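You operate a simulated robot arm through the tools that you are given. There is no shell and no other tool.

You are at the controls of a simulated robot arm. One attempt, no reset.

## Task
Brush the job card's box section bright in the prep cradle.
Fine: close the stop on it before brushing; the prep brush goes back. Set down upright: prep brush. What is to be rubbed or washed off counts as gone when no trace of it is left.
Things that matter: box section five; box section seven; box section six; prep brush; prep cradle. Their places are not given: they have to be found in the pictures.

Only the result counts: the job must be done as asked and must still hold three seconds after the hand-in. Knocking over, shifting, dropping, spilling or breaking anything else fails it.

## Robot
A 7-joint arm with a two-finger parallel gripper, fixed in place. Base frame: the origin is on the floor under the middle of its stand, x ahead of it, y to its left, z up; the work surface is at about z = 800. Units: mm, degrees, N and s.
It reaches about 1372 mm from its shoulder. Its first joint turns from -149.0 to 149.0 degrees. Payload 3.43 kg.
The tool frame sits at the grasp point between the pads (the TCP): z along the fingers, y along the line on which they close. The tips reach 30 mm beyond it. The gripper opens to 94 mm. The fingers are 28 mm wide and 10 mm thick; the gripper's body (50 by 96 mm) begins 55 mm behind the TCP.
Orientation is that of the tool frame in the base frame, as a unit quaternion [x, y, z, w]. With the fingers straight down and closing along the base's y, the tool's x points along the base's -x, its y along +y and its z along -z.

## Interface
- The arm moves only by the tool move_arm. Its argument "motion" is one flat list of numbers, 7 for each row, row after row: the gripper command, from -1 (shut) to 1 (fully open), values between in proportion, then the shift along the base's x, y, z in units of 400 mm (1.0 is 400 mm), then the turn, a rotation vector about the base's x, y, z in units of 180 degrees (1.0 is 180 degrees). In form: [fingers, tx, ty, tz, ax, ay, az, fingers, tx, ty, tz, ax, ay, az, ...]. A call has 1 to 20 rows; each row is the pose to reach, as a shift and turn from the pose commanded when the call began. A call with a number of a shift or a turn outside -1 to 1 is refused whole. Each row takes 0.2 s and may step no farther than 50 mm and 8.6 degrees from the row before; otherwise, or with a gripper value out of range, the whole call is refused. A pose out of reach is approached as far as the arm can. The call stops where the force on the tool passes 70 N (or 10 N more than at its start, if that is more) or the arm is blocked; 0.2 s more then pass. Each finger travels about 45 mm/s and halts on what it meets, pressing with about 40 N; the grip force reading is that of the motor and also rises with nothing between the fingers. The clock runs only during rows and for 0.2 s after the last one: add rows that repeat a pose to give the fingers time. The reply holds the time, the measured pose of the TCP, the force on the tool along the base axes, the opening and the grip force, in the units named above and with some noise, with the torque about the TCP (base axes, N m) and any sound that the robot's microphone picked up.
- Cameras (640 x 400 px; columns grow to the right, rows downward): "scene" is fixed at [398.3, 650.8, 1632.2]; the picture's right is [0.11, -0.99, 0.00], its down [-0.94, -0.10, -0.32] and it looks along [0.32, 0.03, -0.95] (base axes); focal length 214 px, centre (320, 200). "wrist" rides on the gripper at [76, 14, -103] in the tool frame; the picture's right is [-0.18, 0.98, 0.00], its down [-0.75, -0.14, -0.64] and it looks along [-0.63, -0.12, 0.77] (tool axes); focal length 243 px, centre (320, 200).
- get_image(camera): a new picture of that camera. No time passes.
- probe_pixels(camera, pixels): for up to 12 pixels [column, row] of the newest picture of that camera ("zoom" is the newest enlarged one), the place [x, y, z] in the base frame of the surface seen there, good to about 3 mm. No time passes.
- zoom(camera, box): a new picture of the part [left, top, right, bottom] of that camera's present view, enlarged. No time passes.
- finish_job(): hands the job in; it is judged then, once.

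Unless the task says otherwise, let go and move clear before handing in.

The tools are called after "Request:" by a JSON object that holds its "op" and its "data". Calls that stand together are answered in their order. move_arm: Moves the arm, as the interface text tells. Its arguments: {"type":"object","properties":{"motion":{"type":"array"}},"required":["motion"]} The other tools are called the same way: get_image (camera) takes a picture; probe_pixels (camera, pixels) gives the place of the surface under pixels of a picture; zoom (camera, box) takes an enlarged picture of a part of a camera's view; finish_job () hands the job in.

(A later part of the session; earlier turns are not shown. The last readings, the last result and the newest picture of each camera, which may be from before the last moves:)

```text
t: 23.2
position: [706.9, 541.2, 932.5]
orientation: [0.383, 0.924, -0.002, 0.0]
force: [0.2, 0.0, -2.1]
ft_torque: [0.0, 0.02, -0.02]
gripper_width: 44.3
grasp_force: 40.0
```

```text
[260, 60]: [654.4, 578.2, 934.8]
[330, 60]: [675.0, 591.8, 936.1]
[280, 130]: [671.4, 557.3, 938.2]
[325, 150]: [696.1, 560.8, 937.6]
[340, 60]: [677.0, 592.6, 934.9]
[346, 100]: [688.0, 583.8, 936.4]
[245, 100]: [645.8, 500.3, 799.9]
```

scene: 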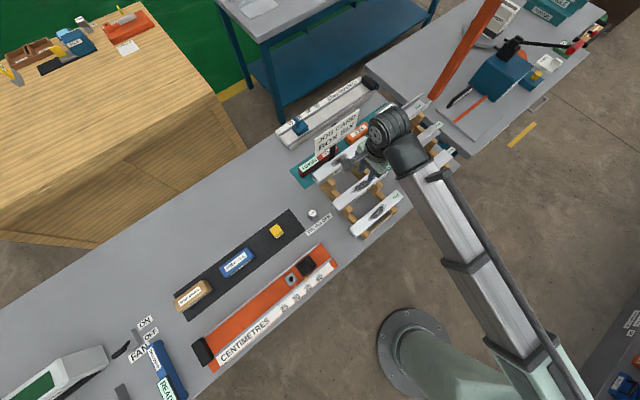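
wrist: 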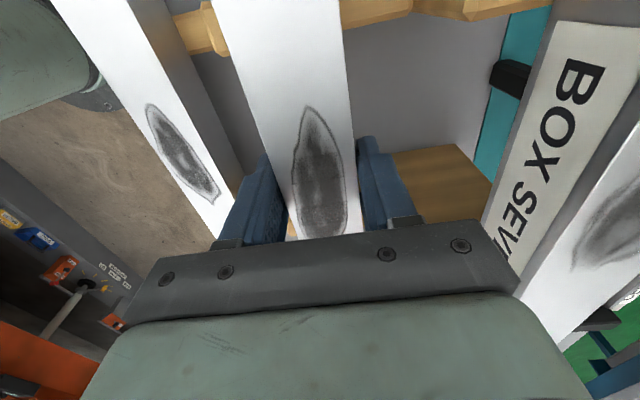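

Held firmly now (top 936, TCP 932.5). Before travelling I'll measure the fixed end face of the cradle.

Request:
{"op": "zoom", "data": {"camera": "scene", "box": [195, 320, 245, 370]}}

```text
8.00 times, centred on (220, 345) of scene
```

zoom: 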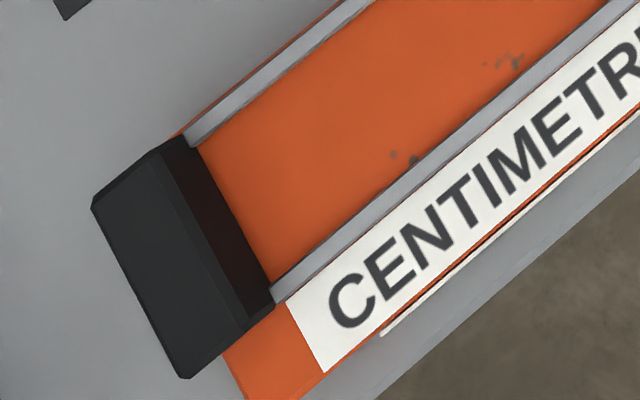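

Request:
{"op": "probe_pixels", "data": {"camera": "zoom", "pixels": [[205, 165], [235, 220], [265, 280], [212, 215], [195, 175], [235, 285], [175, 170], [225, 300], [130, 220], [190, 340], [196, 135], [275, 290]]}}

```text
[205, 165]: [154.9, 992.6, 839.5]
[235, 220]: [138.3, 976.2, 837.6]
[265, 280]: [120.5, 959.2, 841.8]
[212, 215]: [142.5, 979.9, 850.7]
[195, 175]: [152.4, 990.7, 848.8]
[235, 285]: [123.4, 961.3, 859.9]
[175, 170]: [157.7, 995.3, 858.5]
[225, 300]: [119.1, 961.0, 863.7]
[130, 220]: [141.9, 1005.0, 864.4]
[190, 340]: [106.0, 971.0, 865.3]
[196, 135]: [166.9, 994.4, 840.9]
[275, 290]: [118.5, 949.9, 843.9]
```

Fixed face is at u=-592.5, perpendicular to the channel. Lifting to z≈1000 and travelling halfway toward the cradle.

Request:
{"op": "move_arm", "data": {"motion": [-1, 0, 0, 0.03, 0, 0, 0, -1, 0, 0, 0.08, 0, 0, 0, -1, 0, 0, 0.13, 0, 0, 0, -1, 0, 0, 0.169, 0, 0, 0, -1, -0.03, 0.0217, 0.169, 0, 0, 0, -1, -0.0898, 0.0651, 0.169, 0, 0, 0, -1, -0.15, 0.109, 0.169, 0, 0, 0, -1, -0.22, 0.1595, 0.169, 0, 0, 0, -1, -0.29, 0.21, 0.169, 0, 0, 0, -1, -0.36, 0.261, 0.169, 0, 0, 0, -1, -0.43, 0.312, 0.169, 0, 0, 0, -1, -0.5, 0.3625, 0.169, 0, 0, 0, -1, -0.56, 0.406, 0.169, 0, 0, 0, -1, -0.5986, 0.434, 0.169, 0, 0, 0, -1, -0.5986, 0.434, 0.169, 0, 0, 0]}}

Request:
{"op": "get_image", "data": {"camera": "wrist"}}

Request:
{"op": "get_image", "data": {"camera": "scene"}}

```text
t: 26.4
position: [466.8, 713.5, 1000.1]
orientation: [0.383, 0.924, 0.0, 0.0]
force: [-0.1, 0.1, -3.1]
ft_torque: [0.0, -0.01, 0.02]
gripper_width: 44.0
grasp_force: 39.2
```

```text
taken
```

wrist: 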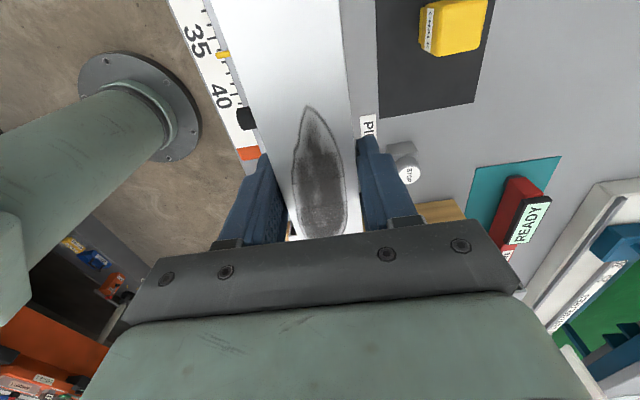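

```text
taken
```

scene: 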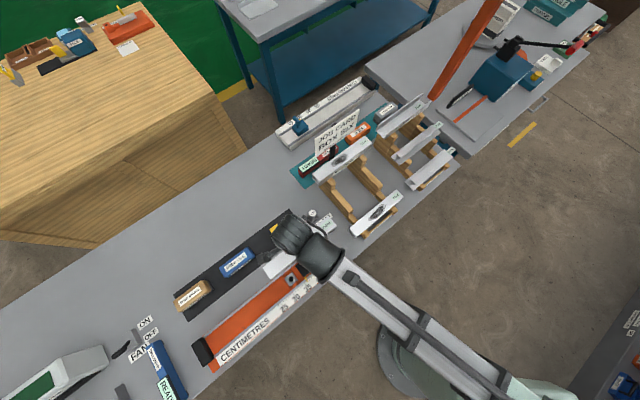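

Carrying well. Continuing to above the cradle at TCP (228, 888.5).

Request:
{"op": "move_arm", "data": {"motion": [-1, -0.04, 0.0293, 0, 0, 0, 0, -1, -0.1, 0.0733, 0, 0, 0, 0, -1, -0.17, 0.1246, 0, 0, 0, 0, -1, -0.24, 0.1759, 0, 0, 0, 0, -1, -0.31, 0.2272, 0, 0, 0, 0, -1, -0.38, 0.2785, 0, 0, 0, 0, -1, -0.45, 0.3298, 0, 0, 0, 0, -1, -0.52, 0.3811, 0, 0, 0, 0, -1, -0.57, 0.4177, 0, 0, 0, 0, -1, -0.597, 0.4375, 0, 0, 0, 0, -1, -0.597, 0.4375, -0.05, 0, 0, 0, -1, -0.597, 0.4375, -0.1, 0, 0, 0, -1, -0.597, 0.4375, -0.125, 0, 0, 0, -1, -0.597, 0.4375, -0.125, 0, 0, 0]}}

Request:
{"op": "get_image", "data": {"camera": "wrist"}}

Request:
{"op": "get_image", "data": {"camera": "scene"}}

```text
t: 29.4
position: [229.9, 887.4, 950.9]
orientation: [0.382, 0.924, 0.0, -0.001]
force: [0.7, 0.3, -2.8]
ft_torque: [0.03, 0.0, -0.03]
gripper_width: 44.2
grasp_force: 40.0
```

```text
taken
```

wrist: 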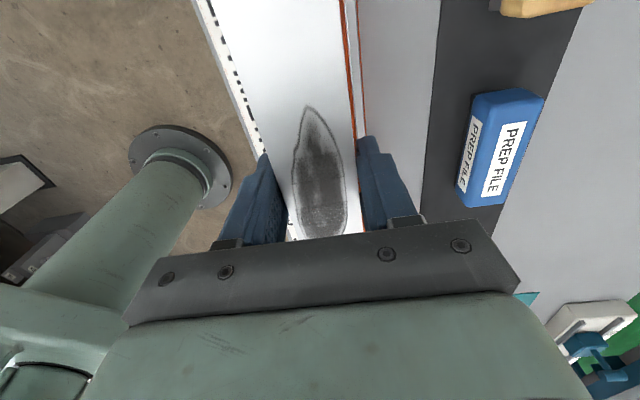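

```text
taken
```

scene: 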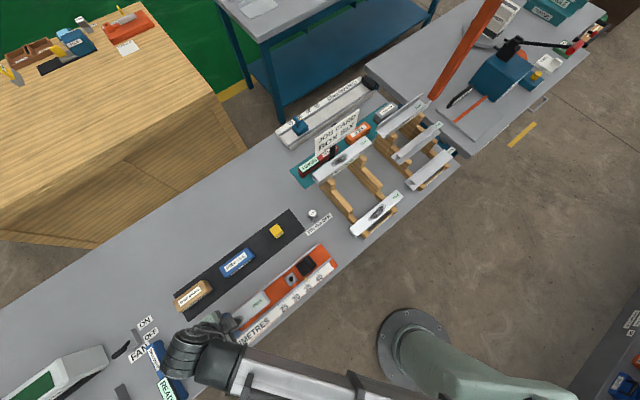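

Above the cradle at u=-465, v=790. Checking box right end position and alignment with the rails in the scene zoom.

Request:
{"op": "zoom", "data": {"camera": "scene", "box": [220, 235, 340, 345]}}

```text
3.64 times, centred on (280, 290) of scene
```

zoom: 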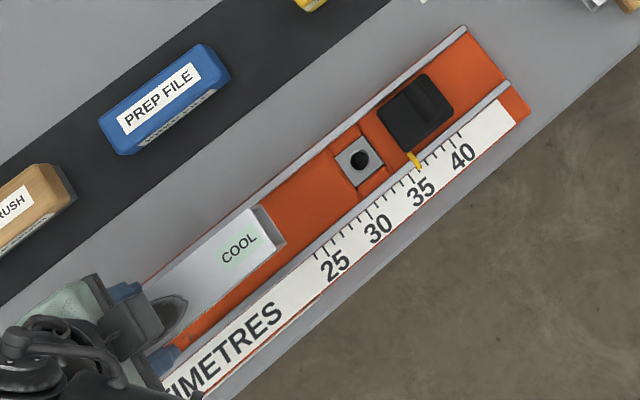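

Request:
{"op": "probe_pixels", "data": {"camera": "zoom", "pixels": [[248, 212], [273, 250], [240, 216], [268, 252], [200, 245], [230, 275], [281, 242], [360, 160], [415, 160], [395, 110], [405, 120], [330, 260]]}}

```text
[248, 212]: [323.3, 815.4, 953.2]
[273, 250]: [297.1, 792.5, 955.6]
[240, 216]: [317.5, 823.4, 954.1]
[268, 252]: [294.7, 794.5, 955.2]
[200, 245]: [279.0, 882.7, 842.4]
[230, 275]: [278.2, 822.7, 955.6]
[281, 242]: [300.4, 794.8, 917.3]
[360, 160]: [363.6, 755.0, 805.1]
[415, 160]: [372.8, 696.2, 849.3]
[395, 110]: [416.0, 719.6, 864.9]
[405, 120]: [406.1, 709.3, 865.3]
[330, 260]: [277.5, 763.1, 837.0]
```

Box right end at u≈-348, so ~5 mm from the fixed face; d≈3.6 mm. Lowering to z≈875.

Request:
{"op": "move_arm", "data": {"motion": [-1, 0, 0, -0.05, 0, 0, 0, -1, 0, 0, -0.1, 0, 0, 0, -1, 0, 0, -0.15, 0, 0, 0, -1, 0, 0, -0.18, 0, 0, 0, -1, 0, 0, -0.19, 0, 0, 0, -1, 0, 0, -0.19, 0, 0, 0]}}

Request:
{"op": "get_image", "data": {"camera": "wrist"}}

```text
t: 30.8
position: [227.8, 889.3, 873.2]
orientation: [0.383, 0.924, -0.001, 0.0]
force: [-0.8, -0.3, -3.0]
ft_torque: [0.01, -0.01, 0.03]
gripper_width: 44.1
grasp_force: 40.1
```

```text
taken
```

wrist: 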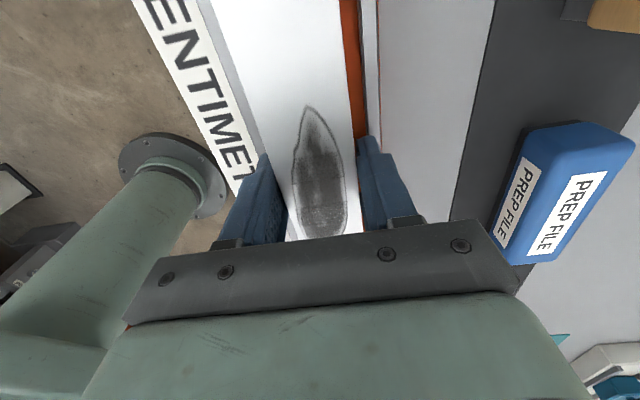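

Still carrying the weight (-3 N), no contact. Creeping down ~2 mm.

Request:
{"op": "move_arm", "data": {"motion": [-1, 0, 0, -0.002, 0, 0, 0, -1, 0, 0, -0.004, 0, 0, 0, -1, 0, 0, -0.004, 0, 0, 0]}}

```text
t: 31.6
position: [227.6, 889.1, 872.9]
orientation: [0.383, 0.924, 0.0, -0.001]
force: [-2.5, 2.2, 8.1]
ft_torque: [0.22, -0.21, 0.12]
gripper_width: 44.2
grasp_force: 40.6
```

The right fingertip is touching the right rail (torque shows contact on +v side); box bottom is ~1–2 mm above the floor. Raising ~1 mm and opening.

Request:
{"op": "move_arm", "data": {"motion": [-1, 0, 0, 0.005, 0, 0, 0, -1, 0, 0, 0.005, 0, 0, 0, 0.0, 0, 0, 0.005, 0, 0, 0, 0.3, 0, 0, 0.005, 0, 0, 0, 0.3, 0, 0, 0.005, 0, 0, 0, 0.3, 0, 0, 0.005, 0, 0, 0]}}

Request:
{"op": "get_image", "data": {"camera": "wrist"}}

```text
t: 33.0
position: [227.1, 887.6, 873.7]
orientation: [0.383, 0.924, -0.001, -0.001]
force: [0.4, -0.9, -0.9]
ft_torque: [-0.01, -0.03, -0.01]
gripper_width: 61.1
grasp_force: 0.0
```

```text
taken
```

wrist: 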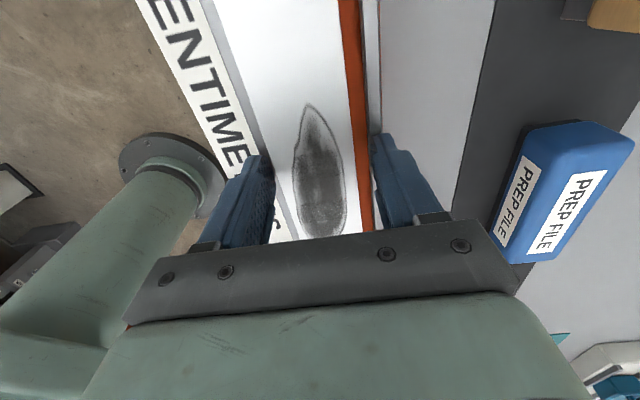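

Released. Lifting straight up and checking how the box sits.

Request:
{"op": "move_arm", "data": {"motion": [0.3, 0, 0, 0.05, 0, 0, 0, 0.3, 0, 0, 0.15, 0, 0, 0, 0.3, 0, 0, 0.27, 0, 0, 0, 0.3, 0, 0, 0.39, 0, 0, 0, 0.3, 0, 0, 0.5, 0, 0, 0, 0.3, 0, 0, 0.5, 0, 0, 0]}}

Request:
{"op": "get_image", "data": {"camera": "wrist"}}

Request:
{"op": "zoom", "data": {"camera": "scene", "box": [190, 235, 350, 365]}}

```text
t: 34.4
position: [228.9, 887.9, 1075.1]
orientation: [0.383, 0.924, 0.0, -0.001]
force: [0.0, -0.2, -0.5]
ft_torque: [0.0, -0.02, 0.0]
gripper_width: 60.7
grasp_force: 0.0
```

```text
taken
```

wrist: 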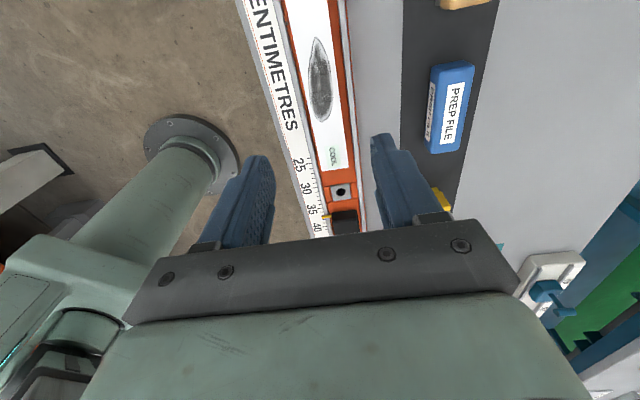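

```text
3.08 times, centred on (270, 300) of scene
```

zoom: 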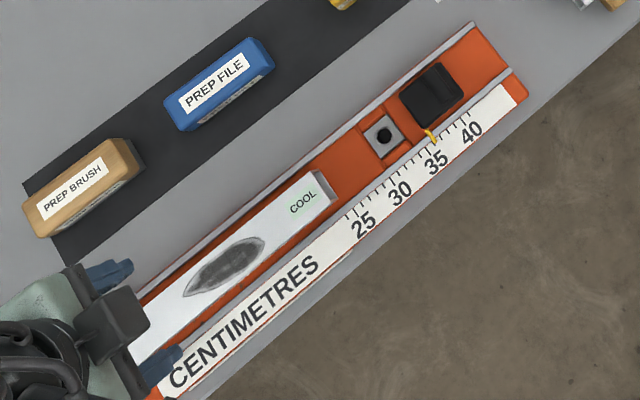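

The box lies between the rails. Probing its position, and the stop's shape.

Request:
{"op": "probe_pixels", "data": {"camera": "zoom", "pixels": [[310, 173], [329, 202], [250, 215], [260, 255], [190, 262], [175, 320], [405, 92], [420, 125], [440, 65], [462, 97], [435, 95], [445, 70]]}}

Request:
{"op": "zoom", "data": {"camera": "scene", "box": [280, 240, 340, 290]}}

Request:
{"op": "zoom", "data": {"camera": "wrist", "box": [290, 130, 370, 240]}}

```text
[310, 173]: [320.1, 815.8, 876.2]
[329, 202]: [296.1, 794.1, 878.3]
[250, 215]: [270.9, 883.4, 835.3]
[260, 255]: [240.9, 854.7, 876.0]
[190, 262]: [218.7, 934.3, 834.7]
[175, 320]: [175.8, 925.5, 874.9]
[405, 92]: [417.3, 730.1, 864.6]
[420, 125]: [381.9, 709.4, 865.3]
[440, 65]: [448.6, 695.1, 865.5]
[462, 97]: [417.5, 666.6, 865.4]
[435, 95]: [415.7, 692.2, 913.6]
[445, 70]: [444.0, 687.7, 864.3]
```

```text
8.00 times, centred on (310, 265) of scene
```

zoom: 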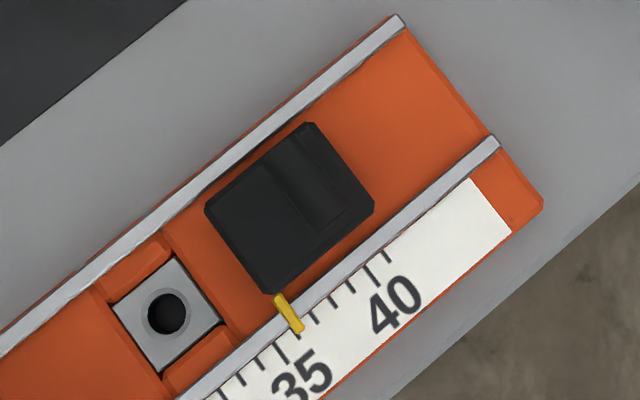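

```text
3.64 times, centred on (330, 185) of wrist
```

zoom: 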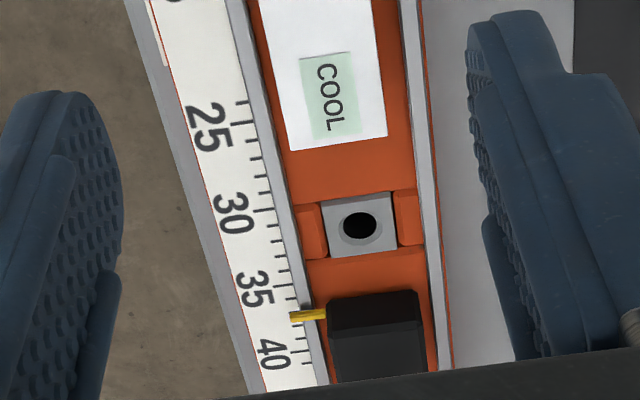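

Box seats with ~3 mm gap at the fixed end, top z≈876. I'll move nearer to the stop to see its handle.

Request:
{"op": "move_arm", "data": {"motion": [0.6, 0.056, -0.0556, -0.047, 0, 0, 0, 0.6, 0.112, -0.111, -0.094, 0, 0, 0, 0.6, 0.168, -0.167, -0.141, 0, 0, 0, 0.6, 0.223, -0.222, -0.1875, 0, 0, 0, 0.6, 0.223, -0.222, -0.1875, 0, 0, 0]}}

Request:
{"op": "get_image", "data": {"camera": "wrist"}}

Request:
{"op": "zoom", "data": {"camera": "wrist", "box": [260, 130, 380, 240]}}

```text
t: 35.6
position: [317.4, 799.4, 997.5]
orientation: [0.382, 0.924, -0.001, 0.0]
force: [0.3, -0.2, 0.4]
ft_torque: [0.01, -0.03, 0.01]
gripper_width: 74.9
grasp_force: 0.0
```

```text
taken
```

wrist: 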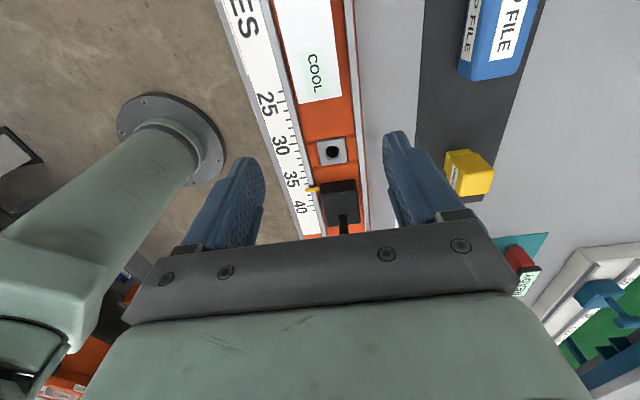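

```text
3.64 times, centred on (320, 185) of wrist
```

zoom: 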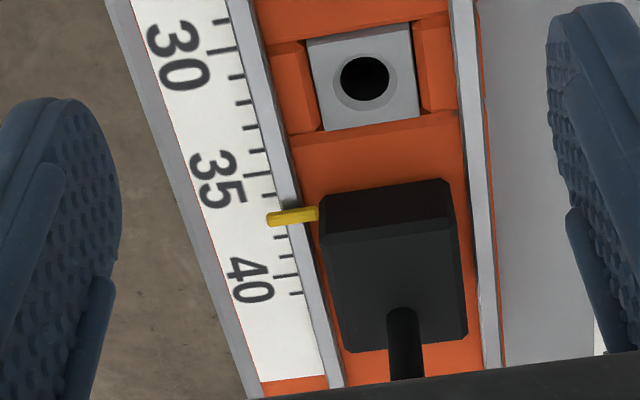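

I'll map the stop's heights with probes on a fresh scene zoom.

Request:
{"op": "zoom", "data": {"camera": "scene", "box": [290, 248, 330, 282]}}

```text
11.76 times, centred on (310, 265) of scene
```

zoom: 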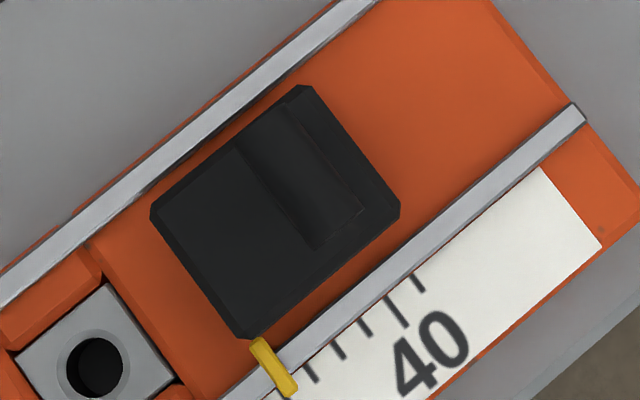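

Request:
{"op": "probe_pixels", "data": {"camera": "zoom", "pixels": [[200, 220], [250, 300], [235, 165], [265, 140], [320, 240], [355, 210], [300, 180], [330, 200], [280, 110], [300, 100], [375, 195], [340, 240]]}}

Request:
{"op": "probe_pixels", "data": {"camera": "zoom", "pixels": [[385, 210], [345, 140], [308, 90], [310, 120], [250, 140], [330, 130], [290, 215], [330, 245], [360, 230], [260, 325], [160, 215], [420, 150]]}}

```text
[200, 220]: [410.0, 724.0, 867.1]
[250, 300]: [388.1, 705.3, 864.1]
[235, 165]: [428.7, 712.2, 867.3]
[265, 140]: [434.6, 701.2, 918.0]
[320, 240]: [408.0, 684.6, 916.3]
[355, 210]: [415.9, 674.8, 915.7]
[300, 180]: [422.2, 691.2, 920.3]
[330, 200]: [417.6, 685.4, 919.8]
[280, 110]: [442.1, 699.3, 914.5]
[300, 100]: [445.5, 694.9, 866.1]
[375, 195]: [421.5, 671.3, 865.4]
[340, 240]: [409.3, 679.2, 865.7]
```

```text
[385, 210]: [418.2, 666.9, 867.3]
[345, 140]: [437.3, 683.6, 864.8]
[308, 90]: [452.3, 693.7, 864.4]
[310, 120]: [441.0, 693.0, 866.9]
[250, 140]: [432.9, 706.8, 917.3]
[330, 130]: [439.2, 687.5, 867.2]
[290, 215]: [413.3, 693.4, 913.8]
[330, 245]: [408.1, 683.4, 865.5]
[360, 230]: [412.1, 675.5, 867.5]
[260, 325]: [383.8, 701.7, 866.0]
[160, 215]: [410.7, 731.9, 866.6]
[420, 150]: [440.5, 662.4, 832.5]
```

The stop has a horizontal bar (u≈-189, v 770–808, z 902–920) above its body (top 866, rear u≈-171). I'll close the fingers, go behind the bar at u≈-157 and descend to z≈905.

Request:
{"op": "move_arm", "data": {"motion": [-1, 0.054, -0.054, 0, 0, 0, 0, -1, 0.109, -0.109, 0, 0, 0, 0, -1, 0.163, -0.164, 0, 0, 0, 0, -1, 0.218, -0.219, 0, 0, 0, 0, -1, 0.273, -0.275, 0, 0, 0, 0, -1, 0.325, -0.327, 0, 0, 0, 0, -1, 0.325, -0.327, 0, 0, 0, 0]}}

Request:
{"op": "get_image", "data": {"camera": "wrist"}}

Request:
{"op": "zoom", "data": {"camera": "scene", "box": [230, 215, 370, 315]}}

```text
t: 37.2
position: [448.7, 667.9, 999.7]
orientation: [0.382, 0.924, -0.001, 0.0]
force: [0.2, -0.5, 1.0]
ft_torque: [0.02, -0.01, 0.0]
gripper_width: 0.0
grasp_force: 32.9
```

```text
taken
```

wrist: 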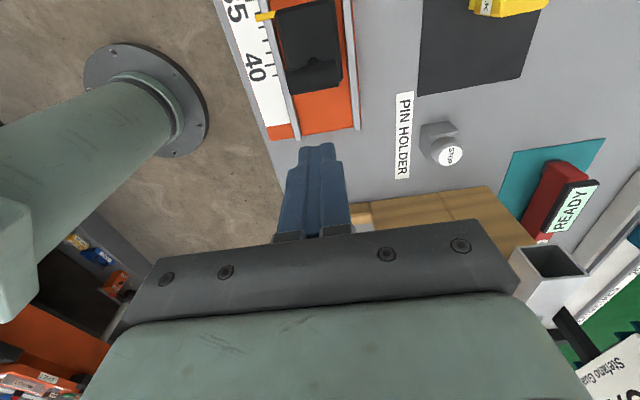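

```text
4.00 times, centred on (300, 265) of scene
```

zoom: 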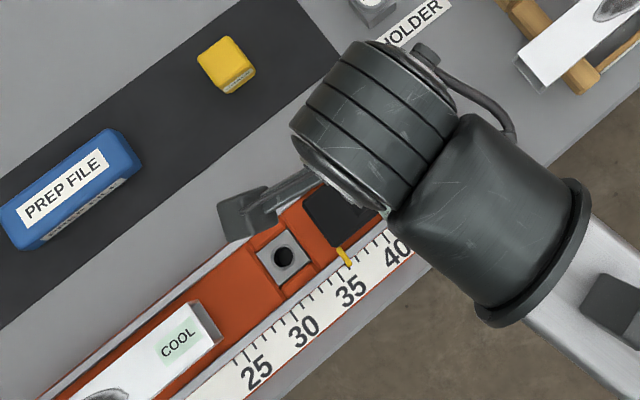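

At u=-155, v=789.6, fingers closed behind the bar. Descending to z≈906.

Request:
{"op": "move_arm", "data": {"motion": [-1, 0, 0, -0.08, 0, 0, 0, -1, 0, 0, -0.16, 0, 0, 0, -1, 0, 0, -0.215, 0, 0, 0, -1, 0, 0, -0.235, 0, 0, 0, -1, 0, 0, -0.235, 0, 0, 0]}}

Request:
{"op": "get_image", "data": {"camera": "wrist"}}

```text
t: 38.4
position: [448.5, 670.1, 903.7]
orientation: [0.382, 0.924, 0.0, -0.001]
force: [0.1, 0.5, -0.9]
ft_torque: [-0.03, -0.03, -0.02]
gripper_width: 0.0
grasp_force: 33.0
```

```text
taken
```

wrist: 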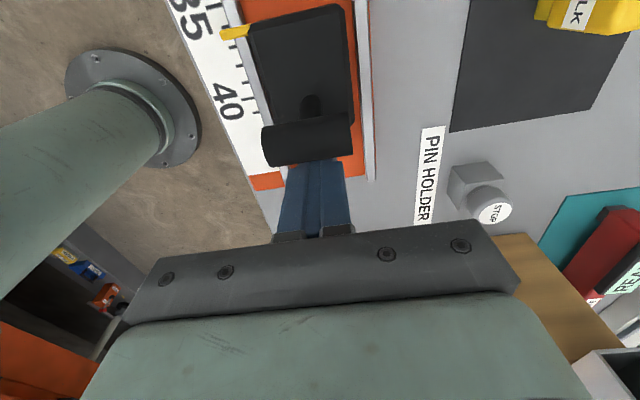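

Fingers are behind the bar. Pushing the stop along the channel ~105 mm.

Request:
{"op": "move_arm", "data": {"motion": [-1, -0.0133, 0.0133, 0, 0, 0, 0, -1, -0.0265, 0.0265, 0, 0, 0, 0, -1, -0.053, 0.053, 0, 0, 0, 0, -1, -0.0796, 0.0796, 0, 0, 0, 0, -1, -0.106, 0.106, 0, 0, 0, 0, -1, -0.1326, 0.1326, 0, 0, 0, 0, -1, -0.159, 0.159, 0, 0, 0, 0, -1, -0.18, 0.18, 0, 0, 0, 0, -1, -0.1856, 0.1856, 0, 0, 0, 0]}}

Request:
{"op": "get_image", "data": {"camera": "wrist"}}

Request:
{"op": "get_image", "data": {"camera": "scene"}}

```text
t: 40.4
position: [373.5, 743.9, 904.0]
orientation: [0.383, 0.924, -0.001, 0.0]
force: [4.9, -8.2, 1.8]
ft_torque: [0.1, 0.04, 0.08]
gripper_width: 0.0
grasp_force: 32.8
```

```text
taken
```

wrist: 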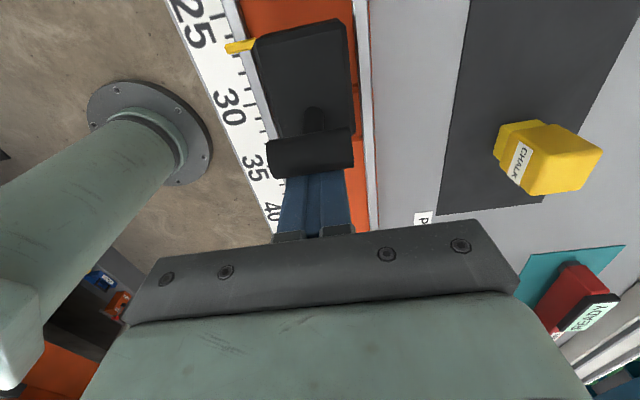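

```text
taken
```

scene: 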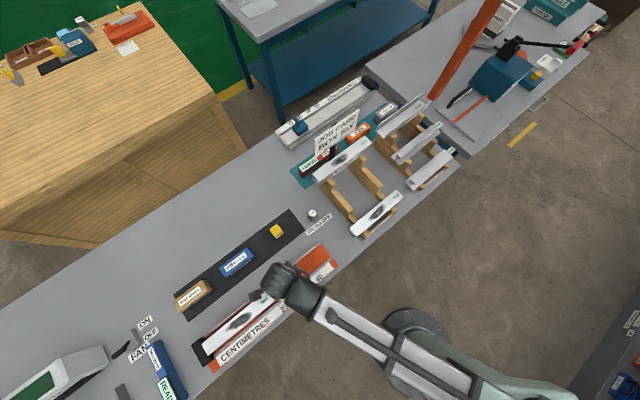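

The stop slides with ~9 N friction; pointer now ~26.5. Pushing another 22 mm.

Request:
{"op": "move_arm", "data": {"motion": [-1, -0.01, 0.01, 0, 0, 0, 0, -1, -0.02, 0.02, 0, 0, 0, 0, -1, -0.03, 0.03, 0, 0, 0, 0, -1, -0.0389, 0.0389, 0, 0, 0, 0, -1, -0.0389, 0.0389, 0, 0, 0, 0]}}

Request:
{"op": "zoom", "data": {"camera": "wrist", "box": [180, 0, 380, 180]}}

```text
t: 41.6
position: [358.1, 757.2, 904.6]
orientation: [0.382, 0.924, -0.001, -0.001]
force: [6.6, -5.3, -4.6]
ft_torque: [-0.01, -0.04, 0.05]
gripper_width: 0.2
grasp_force: 33.3
```

```text
2.22 times, centred on (280, 90) of wrist
```

zoom: 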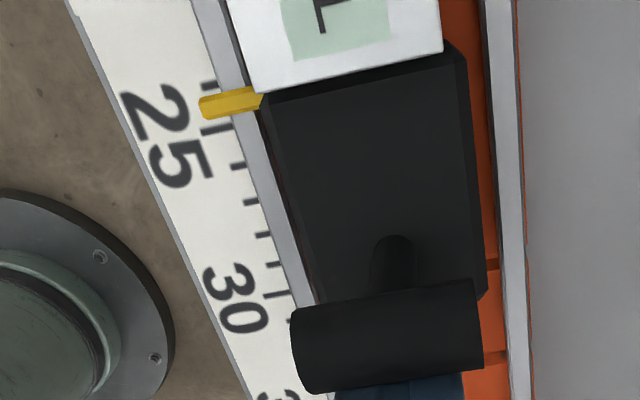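

The stop front is about at the box end; pushing in small steps and watching the force.

Request:
{"op": "move_arm", "data": {"motion": [-1, -0.004, 0.004, 0, 0, 0, 0, -1, -0.008, 0.008, 0, 0, 0, 0, -1, -0.008, 0.008, 0, 0, 0, 0]}}

Request:
{"op": "zoom", "data": {"camera": "wrist", "box": [180, 0, 380, 180]}}

```text
t: 42.4
position: [357.0, 757.7, 905.4]
orientation: [0.384, 0.923, -0.001, 0.003]
force: [29.5, -23.5, 5.9]
ft_torque: [0.12, 0.27, 0.16]
gripper_width: 0.0
grasp_force: 33.0
```

```text
2.22 times, centred on (280, 90) of wrist
```

zoom: 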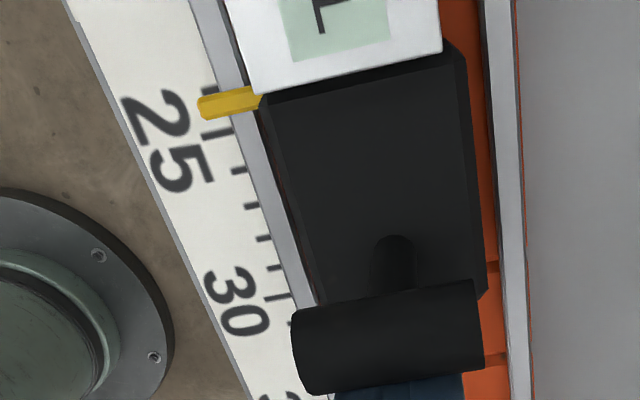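

Force rose to ~37 N: the stop is hard against the section. Backing off and rising to inspect.

Request:
{"op": "move_arm", "data": {"motion": [-1, 0.01, -0.01, 0, 0, 0, 0, -1, 0.03, -0.03, 0, 0, 0, 0, -1, 0.04, -0.04, 0.0, 0, 0, 0, -1, 0.04, -0.04, 0.08, 0, 0, 0, -1, 0.04, -0.04, 0.18, 0, 0, 0, -1, 0.04, -0.04, 0.28, 0, 0, 0, -1, 0.04, -0.04, 0.28, 0, 0, 0]}}

Request:
{"op": "get_image", "data": {"camera": "scene"}}

Request:
{"op": "zoom", "data": {"camera": "scene", "box": [180, 260, 320, 370]}}

```text
t: 44.0
position: [371.2, 746.7, 1018.0]
orientation: [0.383, 0.924, 0.0, 0.0]
force: [0.2, 0.1, -0.2]
ft_torque: [0.0, 0.0, 0.04]
gripper_width: 0.0
grasp_force: 33.5
```

```text
taken
```

scene: 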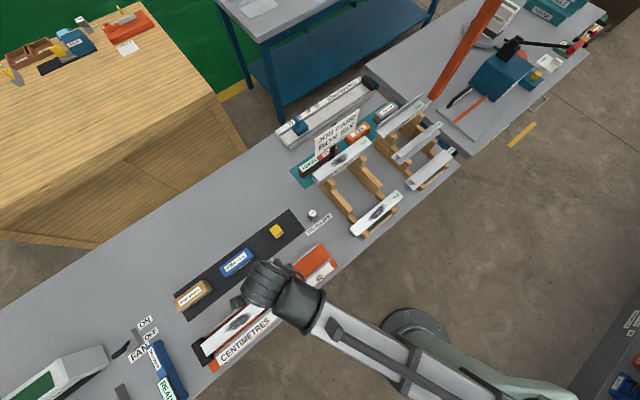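

```text
3.64 times, centred on (250, 315) of scene
```

zoom: 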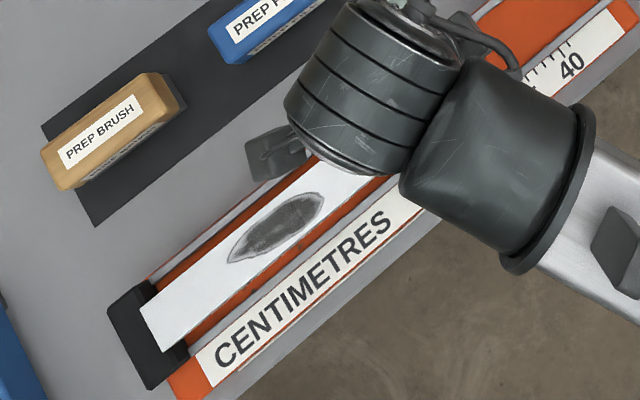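

The box's left end appears against the black fixed block. Probing the left end and the sides.

Request:
{"op": "probe_pixels", "data": {"camera": "zoom", "pixels": [[145, 309], [165, 346], [160, 300], [180, 338], [300, 170], [320, 215], [230, 231], [248, 280], [225, 262], [322, 200], [295, 195], [270, 250]]}}

```text
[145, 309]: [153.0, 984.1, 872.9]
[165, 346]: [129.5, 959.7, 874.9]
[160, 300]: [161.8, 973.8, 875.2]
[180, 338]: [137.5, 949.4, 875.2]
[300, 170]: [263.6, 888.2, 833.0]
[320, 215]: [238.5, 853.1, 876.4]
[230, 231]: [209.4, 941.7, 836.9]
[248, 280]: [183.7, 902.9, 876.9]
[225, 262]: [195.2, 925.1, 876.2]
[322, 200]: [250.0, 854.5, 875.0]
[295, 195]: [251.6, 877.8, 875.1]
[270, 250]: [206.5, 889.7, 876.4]
```

Probes suggest a possible 2–4 mm gap at the fixed end, within error. I'll look from above the left end with the wrist camera.

Request:
{"op": "move_arm", "data": {"motion": [0.2, -0.0722, 0.0719, -0.0075, 0, 0, 0, 0.4, -0.1443, 0.1438, -0.015, 0, 0, 0, 0.6, -0.2165, 0.2156, -0.0225, 0, 0, 0, 0.6, -0.2887, 0.2875, -0.03, 0, 0, 0, 0.6, -0.361, 0.359, -0.0375, 0, 0, 0, 0.6, -0.433, 0.431, -0.045, 0, 0, 0, 0.6, -0.433, 0.431, -0.045, 0, 0, 0]}}

Request:
{"op": "get_image", "data": {"camera": "wrist"}}

Request:
{"op": "zoom", "data": {"camera": "wrist", "box": [220, 0, 400, 120]}}

Request:
{"op": "zoom", "data": {"camera": "scene", "box": [250, 230, 350, 320]}}

```text
t: 45.6
position: [197.7, 918.1, 997.5]
orientation: [0.382, 0.924, 0.0, -0.001]
force: [-0.5, -0.1, 0.1]
ft_torque: [-0.01, -0.02, 0.02]
gripper_width: 75.1
grasp_force: 0.0
```

```text
taken
```

wrist: 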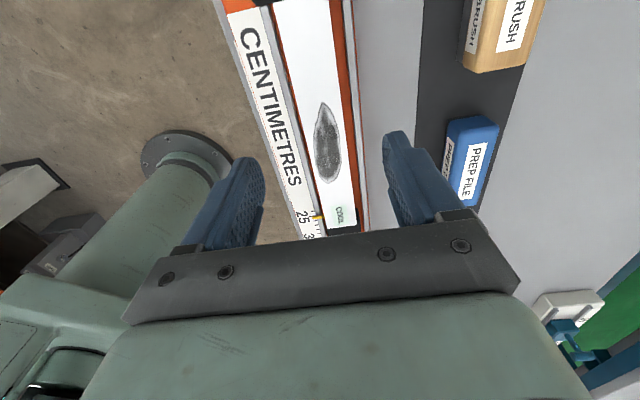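

```text
3.33 times, centred on (310, 60) of wrist
```

zoom: 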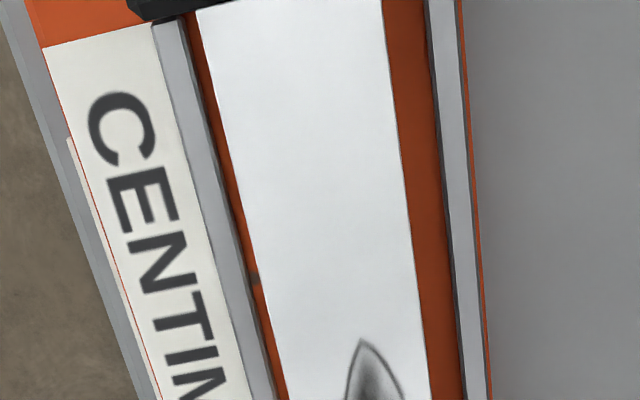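

```text
4.44 times, centred on (300, 275) of scene
```

zoom: 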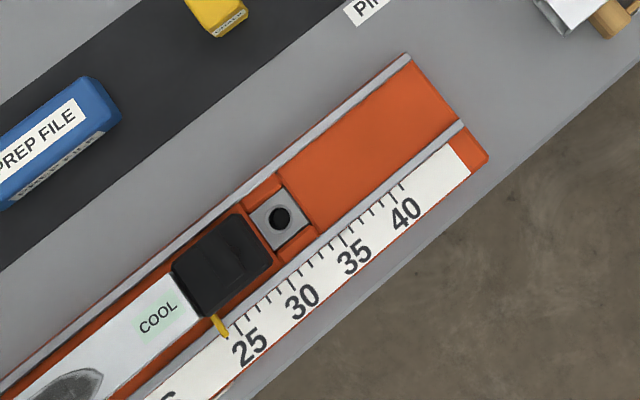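

Pointer reads about 24, matching the 240 mm box. Now moving over the brush (scene ≈(193,295)), which also gives a view of the fixed end.

Request:
{"op": "move_arm", "data": {"motion": [1, 0.03, 0.05, 0, 0, 0, 0, 1, 0.065, 0.11, 0, 0, 0, 0, 1, 0.1, 0.18, 0, 0, 0, 0, 1, 0.135, 0.25, 0, 0, 0, 0, 1, 0.17, 0.32, 0, 0, 0, 0, 1, 0.2, 0.365, 0, 0, 0, 0, 1, 0.2, 0.365, 0, 0, 0, 0]}}

Request:
{"op": "get_image", "data": {"camera": "wrist"}}

Request:
{"op": "get_image", "data": {"camera": "scene"}}

```text
t: 47.2
position: [277.5, 1062.8, 997.5]
orientation: [0.383, 0.924, 0.0, 0.0]
force: [1.0, -0.3, -0.2]
ft_torque: [0.0, 0.0, -0.05]
gripper_width: 93.7
grasp_force: 0.1
```

```text
taken
```

wrist: 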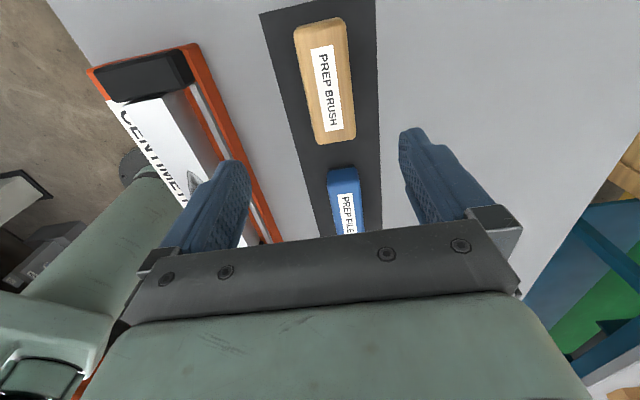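

```text
taken
```

scene: 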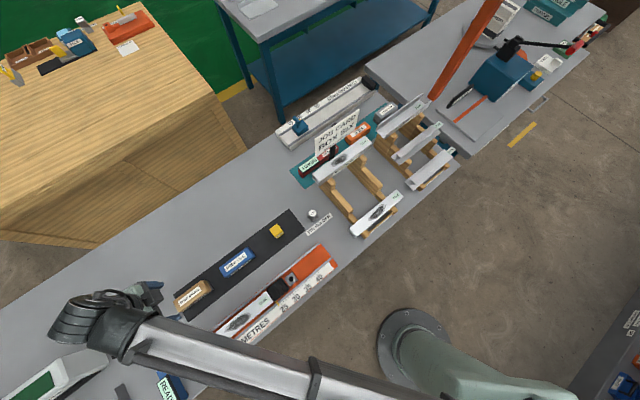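

Zooming on the fixed end with the box end, and on the brush.

Request:
{"op": "zoom", "data": {"camera": "wrist", "box": [80, 35, 230, 140]}}

Request:
{"op": "probe_pixels", "data": {"camera": "zoom", "pixels": [[130, 300], [450, 240], [200, 285], [400, 245], [240, 200], [400, 170], [300, 285], [250, 260], [130, 285], [440, 215], [460, 230], [480, 290]]}}

Request:
{"op": "zoom", "data": {"camera": "wrist", "box": [260, 0, 400, 170]}}

```text
3.81 times, centred on (155, 88) of wrist
```

zoom: 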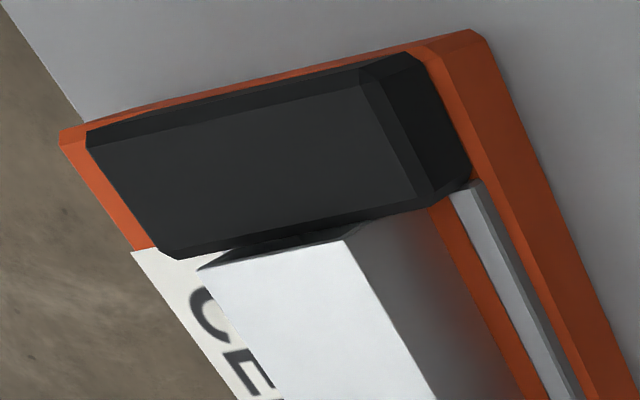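

```text
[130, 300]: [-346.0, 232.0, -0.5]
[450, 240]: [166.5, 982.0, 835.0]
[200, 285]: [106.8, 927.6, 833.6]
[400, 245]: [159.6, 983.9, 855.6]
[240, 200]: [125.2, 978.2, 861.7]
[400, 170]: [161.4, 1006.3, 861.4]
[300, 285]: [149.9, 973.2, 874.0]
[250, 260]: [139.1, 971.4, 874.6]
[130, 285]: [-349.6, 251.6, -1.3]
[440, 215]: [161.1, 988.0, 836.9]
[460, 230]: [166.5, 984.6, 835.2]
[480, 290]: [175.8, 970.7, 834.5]
```

```text
2.35 times, centred on (330, 85) of wrist
```

zoom: 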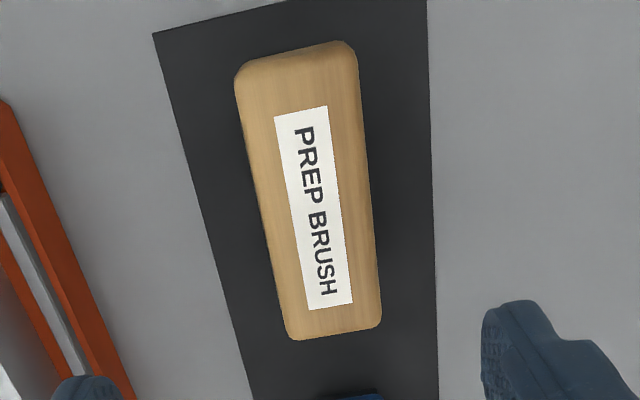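

The box's end meets the fixed block. Now measuring the brush in the current zoom.

Request:
{"op": "probe_pixels", "data": {"camera": "zoom", "pixels": [[240, 75], [350, 50], [292, 332], [378, 322], [265, 200], [366, 190], [320, 205], [300, 80], [335, 310], [257, 215], [372, 200], [180, 100]]}}

Request:
{"op": "zoom", "data": {"camera": "scene", "box": [150, 260, 250, 345]}}

```text
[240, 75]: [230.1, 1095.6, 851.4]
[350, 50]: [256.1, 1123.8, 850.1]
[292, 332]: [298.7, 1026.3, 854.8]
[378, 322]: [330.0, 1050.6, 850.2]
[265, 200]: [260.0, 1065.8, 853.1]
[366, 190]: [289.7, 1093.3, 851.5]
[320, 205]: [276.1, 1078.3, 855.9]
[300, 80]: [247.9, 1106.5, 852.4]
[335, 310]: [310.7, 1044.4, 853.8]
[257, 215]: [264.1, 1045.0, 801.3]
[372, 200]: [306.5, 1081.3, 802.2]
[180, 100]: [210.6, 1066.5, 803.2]
```

```text
4.71 times, centred on (200, 302) of scene
```

zoom: 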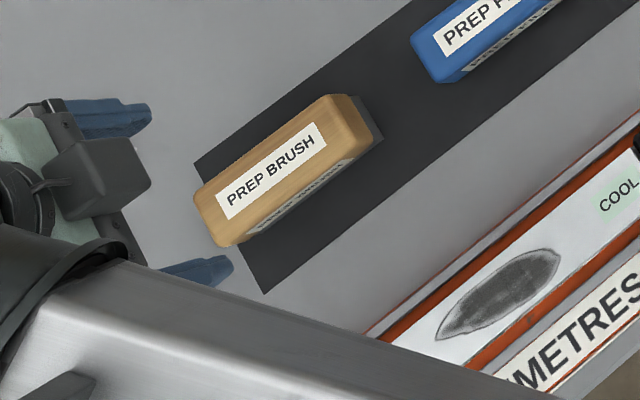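

Brush: u -615…-507, v 935…979, top z≈855, on mat z≈803. I'll check heights of the nearby fan switch and device before descending.

Request:
{"op": "zoom", "data": {"camera": "scene", "box": [90, 300, 200, 400]}}

Request:
{"op": "probe_pixels", "data": {"camera": "scene", "pixels": [[20, 370], [70, 360], [105, 355], [20, 385], [5, 350], [235, 262], [222, 270], [250, 252]]}}

```text
4.00 times, centred on (145, 350) of scene
```

zoom: 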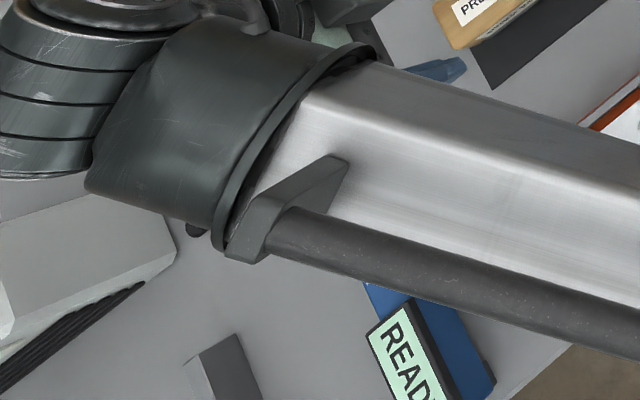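

```text
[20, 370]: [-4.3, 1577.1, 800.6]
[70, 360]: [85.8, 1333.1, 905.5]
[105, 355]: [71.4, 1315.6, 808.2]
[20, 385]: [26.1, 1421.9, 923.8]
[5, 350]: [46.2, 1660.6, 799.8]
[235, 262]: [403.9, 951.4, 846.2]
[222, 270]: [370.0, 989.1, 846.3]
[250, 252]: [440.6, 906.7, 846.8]
```

File top is ~846, fan switch is >120 mm away from where the camera will be. Aligning over the brush centre and descending to z≈847.

Request:
{"op": "move_arm", "data": {"motion": [0.6, 0.0055, 0.0273, 0, 0, 0, 0, 0.6, 0.0055, 0.0273, -0.08, 0, 0, 0, 0.6, 0.0055, 0.0273, -0.16, 0, 0, 0, 0.6, 0.0055, 0.0273, -0.22, 0, 0, 0, 0.6, 0.0055, 0.0273, -0.25, 0, 0, 0, 0.6, 0.0055, 0.0273, -0.25, 0, 0, 0]}}

Request:
{"op": "get_image", "data": {"camera": "wrist"}}

```text
t: 48.6
position: [278.7, 1075.8, 900.3]
orientation: [0.383, 0.924, -0.001, 0.0]
force: [-0.7, 0.8, -0.4]
ft_torque: [0.0, -0.01, 0.02]
gripper_width: 75.0
grasp_force: 0.2
```

```text
taken
```

wrist: 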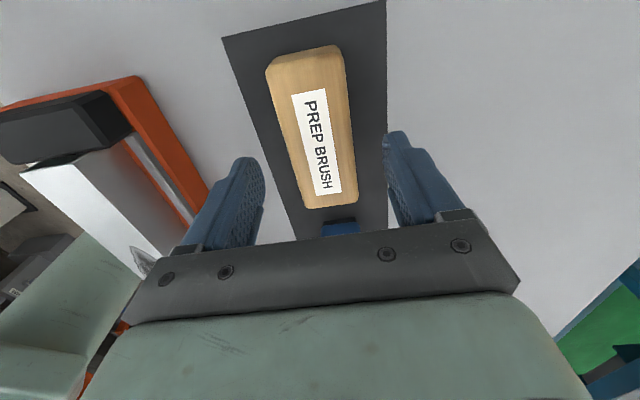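

TCP projects to about (320,147) at brush-top height and the brush centre is about (316,140) – well centred. Descending the rest to z≈848.

Request:
{"op": "probe_pixels", "data": {"camera": "wrist", "pixels": [[272, 72], [337, 51], [303, 203], [353, 195], [316, 140], [285, 140], [345, 125], [340, 232]]}}

Request:
{"op": "move_arm", "data": {"motion": [0.6, 0, 0, -0.05, 0, 0, 0, 0.6, 0, 0, -0.1, 0, 0, 0, 0.6, 0, 0, -0.13, 0, 0, 0, 0.6, 0, 0, -0.13, 0, 0, 0]}}

Request:
{"op": "get_image", "data": {"camera": "wrist"}}

```text
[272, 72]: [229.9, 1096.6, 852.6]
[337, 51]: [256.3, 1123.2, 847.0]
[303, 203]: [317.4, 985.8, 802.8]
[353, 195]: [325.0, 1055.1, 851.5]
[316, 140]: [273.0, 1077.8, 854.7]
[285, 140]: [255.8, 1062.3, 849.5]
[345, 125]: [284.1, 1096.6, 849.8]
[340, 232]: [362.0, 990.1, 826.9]
```

```text
t: 49.6
position: [279.4, 1075.7, 846.7]
orientation: [0.382, 0.924, -0.001, -0.001]
force: [0.4, 0.9, -0.7]
ft_torque: [-0.02, 0.02, -0.02]
gripper_width: 75.2
grasp_force: 0.0
```

```text
taken
```

wrist: 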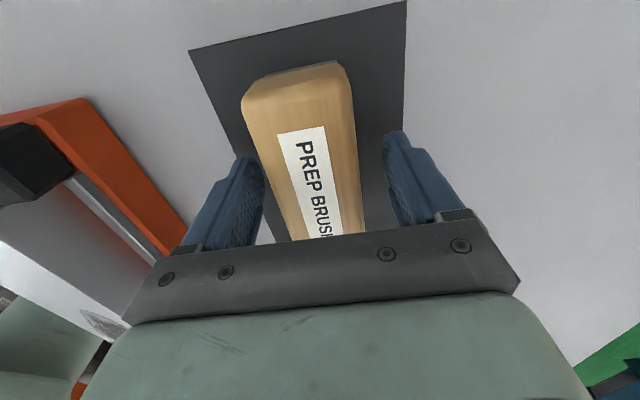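

At z=846.7. Closing on the brush.

Request:
{"op": "move_arm", "data": {"motion": [0.2, -0.003, -0.003, 0, 0, 0, 0, -0.3, -0.003, -0.003, 0, 0, 0, 0, -1, -0.003, -0.003, 0, 0, 0, 0, -1, -0.003, -0.003, 0, 0, 0, 0, -1, -0.003, -0.003, 0, 0, 0, 0, -1, -0.003, -0.003, 0, 0, 0, 0]}}

Request:
{"op": "get_image", "data": {"camera": "wrist"}}

```text
t: 51.0
position: [279.1, 1074.8, 847.0]
orientation: [0.383, 0.924, -0.001, -0.001]
force: [0.2, 0.0, -0.3]
ft_torque: [-0.03, 0.0, 0.01]
gripper_width: 49.6
grasp_force: 39.9
```

```text
taken
```

wrist: 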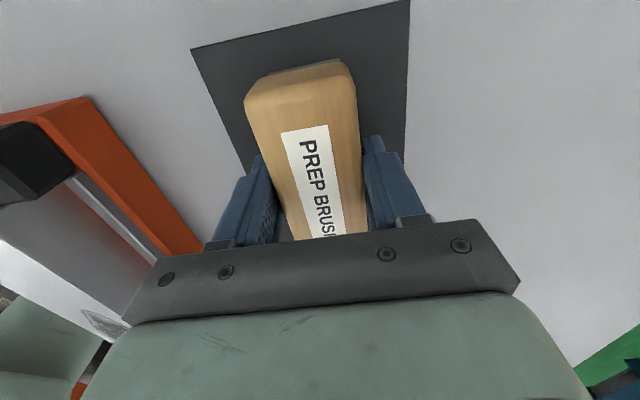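

Gripped at 49.6 mm, 40 N. Test lift.

Request:
{"op": "move_arm", "data": {"motion": [-1, 0, 0, 0.005, 0, 0, 0, -1, 0, 0, 0.015, 0, 0, 0, -1, 0, 0, 0.03, 0, 0, 0, -1, 0, 0, 0.05, 0, 0, 0, -1, 0, 0, 0.05, 0, 0, 0]}}

Request:
{"op": "get_image", "data": {"camera": "wrist"}}

Request:
{"op": "probe_pixels", "data": {"camera": "wrist", "pixels": [[310, 150], [275, 110], [335, 90], [330, 210]]}}

```text
t: 52.2
position: [277.9, 1074.8, 866.4]
orientation: [0.383, 0.924, -0.001, -0.001]
force: [-0.1, -0.3, -0.7]
ft_torque: [-0.02, 0.02, -0.01]
gripper_width: 49.8
grasp_force: 40.4
```

```text
taken
```

wrist: 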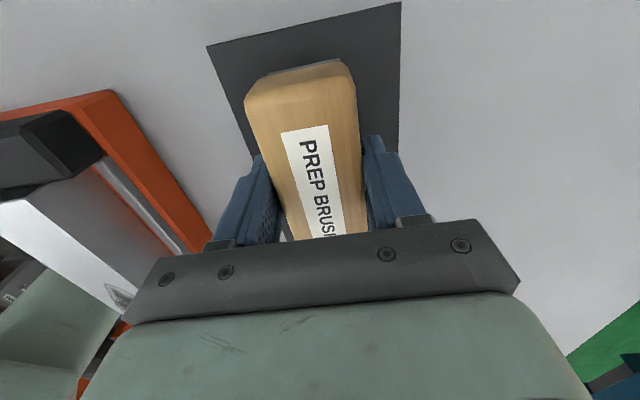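

```text
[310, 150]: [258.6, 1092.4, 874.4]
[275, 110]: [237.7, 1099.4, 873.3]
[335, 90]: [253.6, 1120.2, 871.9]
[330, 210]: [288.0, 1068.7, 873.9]
```

Brush lifted fine. Raising and moving above the mark on box six (u≈-472, v≈787).

Request:
{"op": "move_arm", "data": {"motion": [-1, 0, 0, 0.08, 0, 0, 0, -1, 0, 0, 0.18, 0, 0, 0, -1, 0, 0, 0.259, 0, 0, 0, -1, -0.025, -0.08, 0.259, 0, 0, 0, -1, -0.055, -0.18, 0.259, 0, 0, 0, -1, -0.085, -0.28, 0.259, 0, 0, 0, -1, -0.115, -0.38, 0.259, 0, 0, 0, -1, -0.138, -0.4615, 0.259, 0, 0, 0, -1, -0.138, -0.4615, 0.18, 0, 0, 0, -1, -0.138, -0.4615, 0.159, 0, 0, 0, -1, -0.138, -0.4615, 0.159, 0, 0, 0]}}

Request:
{"op": "get_image", "data": {"camera": "wrist"}}

Request:
{"op": "zoom", "data": {"camera": "scene", "box": [170, 240, 320, 370]}}

```text
t: 54.6
position: [223.9, 892.1, 931.1]
orientation: [0.383, 0.924, -0.001, 0.0]
force: [0.1, -0.4, -1.5]
ft_torque: [-0.01, 0.01, -0.02]
gripper_width: 49.9
grasp_force: 40.5
```

```text
taken
```

wrist: 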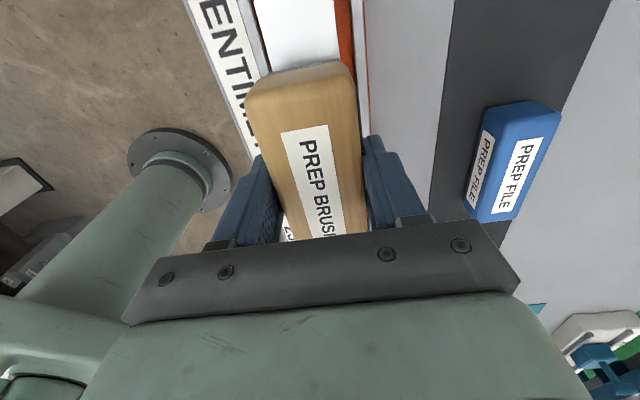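

```text
3.08 times, centred on (245, 305) of scene
```

zoom: 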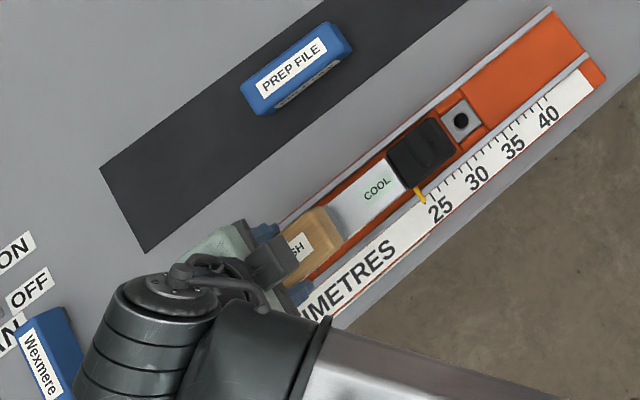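

Brush is over the section. Lowering gently until contact.

Request:
{"op": "move_arm", "data": {"motion": [-1, -0.001, -0.003, -0.01, 0, 0, 0, -1, -0.0015, -0.004, -0.02, 0, 0, 0, -1, -0.0015, -0.004, -0.02, 0, 0, 0]}}

Request:
{"op": "move_arm", "data": {"motion": [-1, 0, 0, -0.0025, 0, 0, 0, -1, 0, 0, -0.0025, 0, 0, 0]}}

```text
t: 55.4
position: [222.0, 889.2, 922.8]
orientation: [0.383, 0.924, 0.0, 0.0]
force: [0.2, 0.1, -1.4]
ft_torque: [-0.02, -0.03, -0.01]
gripper_width: 49.8
grasp_force: 40.5
```

```text
t: 56.0
position: [222.9, 888.0, 921.3]
orientation: [0.382, 0.924, -0.001, 0.0]
force: [-0.4, -0.1, -1.2]
ft_torque: [0.01, -0.02, 0.03]
gripper_width: 49.8
grasp_force: 40.6
```

Request:
{"op": "move_arm", "data": {"motion": [-1, 0, 0, -0.0025, 0, 0, 0, -1, 0, 0, -0.0025, 0, 0, 0]}}

Request:
{"op": "move_arm", "data": {"motion": [-1, 0, 0, -0.0025, 0, 0, 0, -1, 0, 0, -0.0025, 0, 0, 0]}}

```text
t: 56.6
position: [222.2, 888.1, 920.7]
orientation: [0.382, 0.924, 0.0, 0.0]
force: [1.0, 0.1, -1.6]
ft_torque: [-0.01, 0.0, 0.01]
gripper_width: 50.1
grasp_force: 40.1
```

```text
t: 57.2
position: [221.5, 888.2, 919.0]
orientation: [0.383, 0.924, -0.001, -0.001]
force: [0.6, -0.2, 1.5]
ft_torque: [0.02, -0.04, -0.04]
gripper_width: 49.8
grasp_force: 40.3
```

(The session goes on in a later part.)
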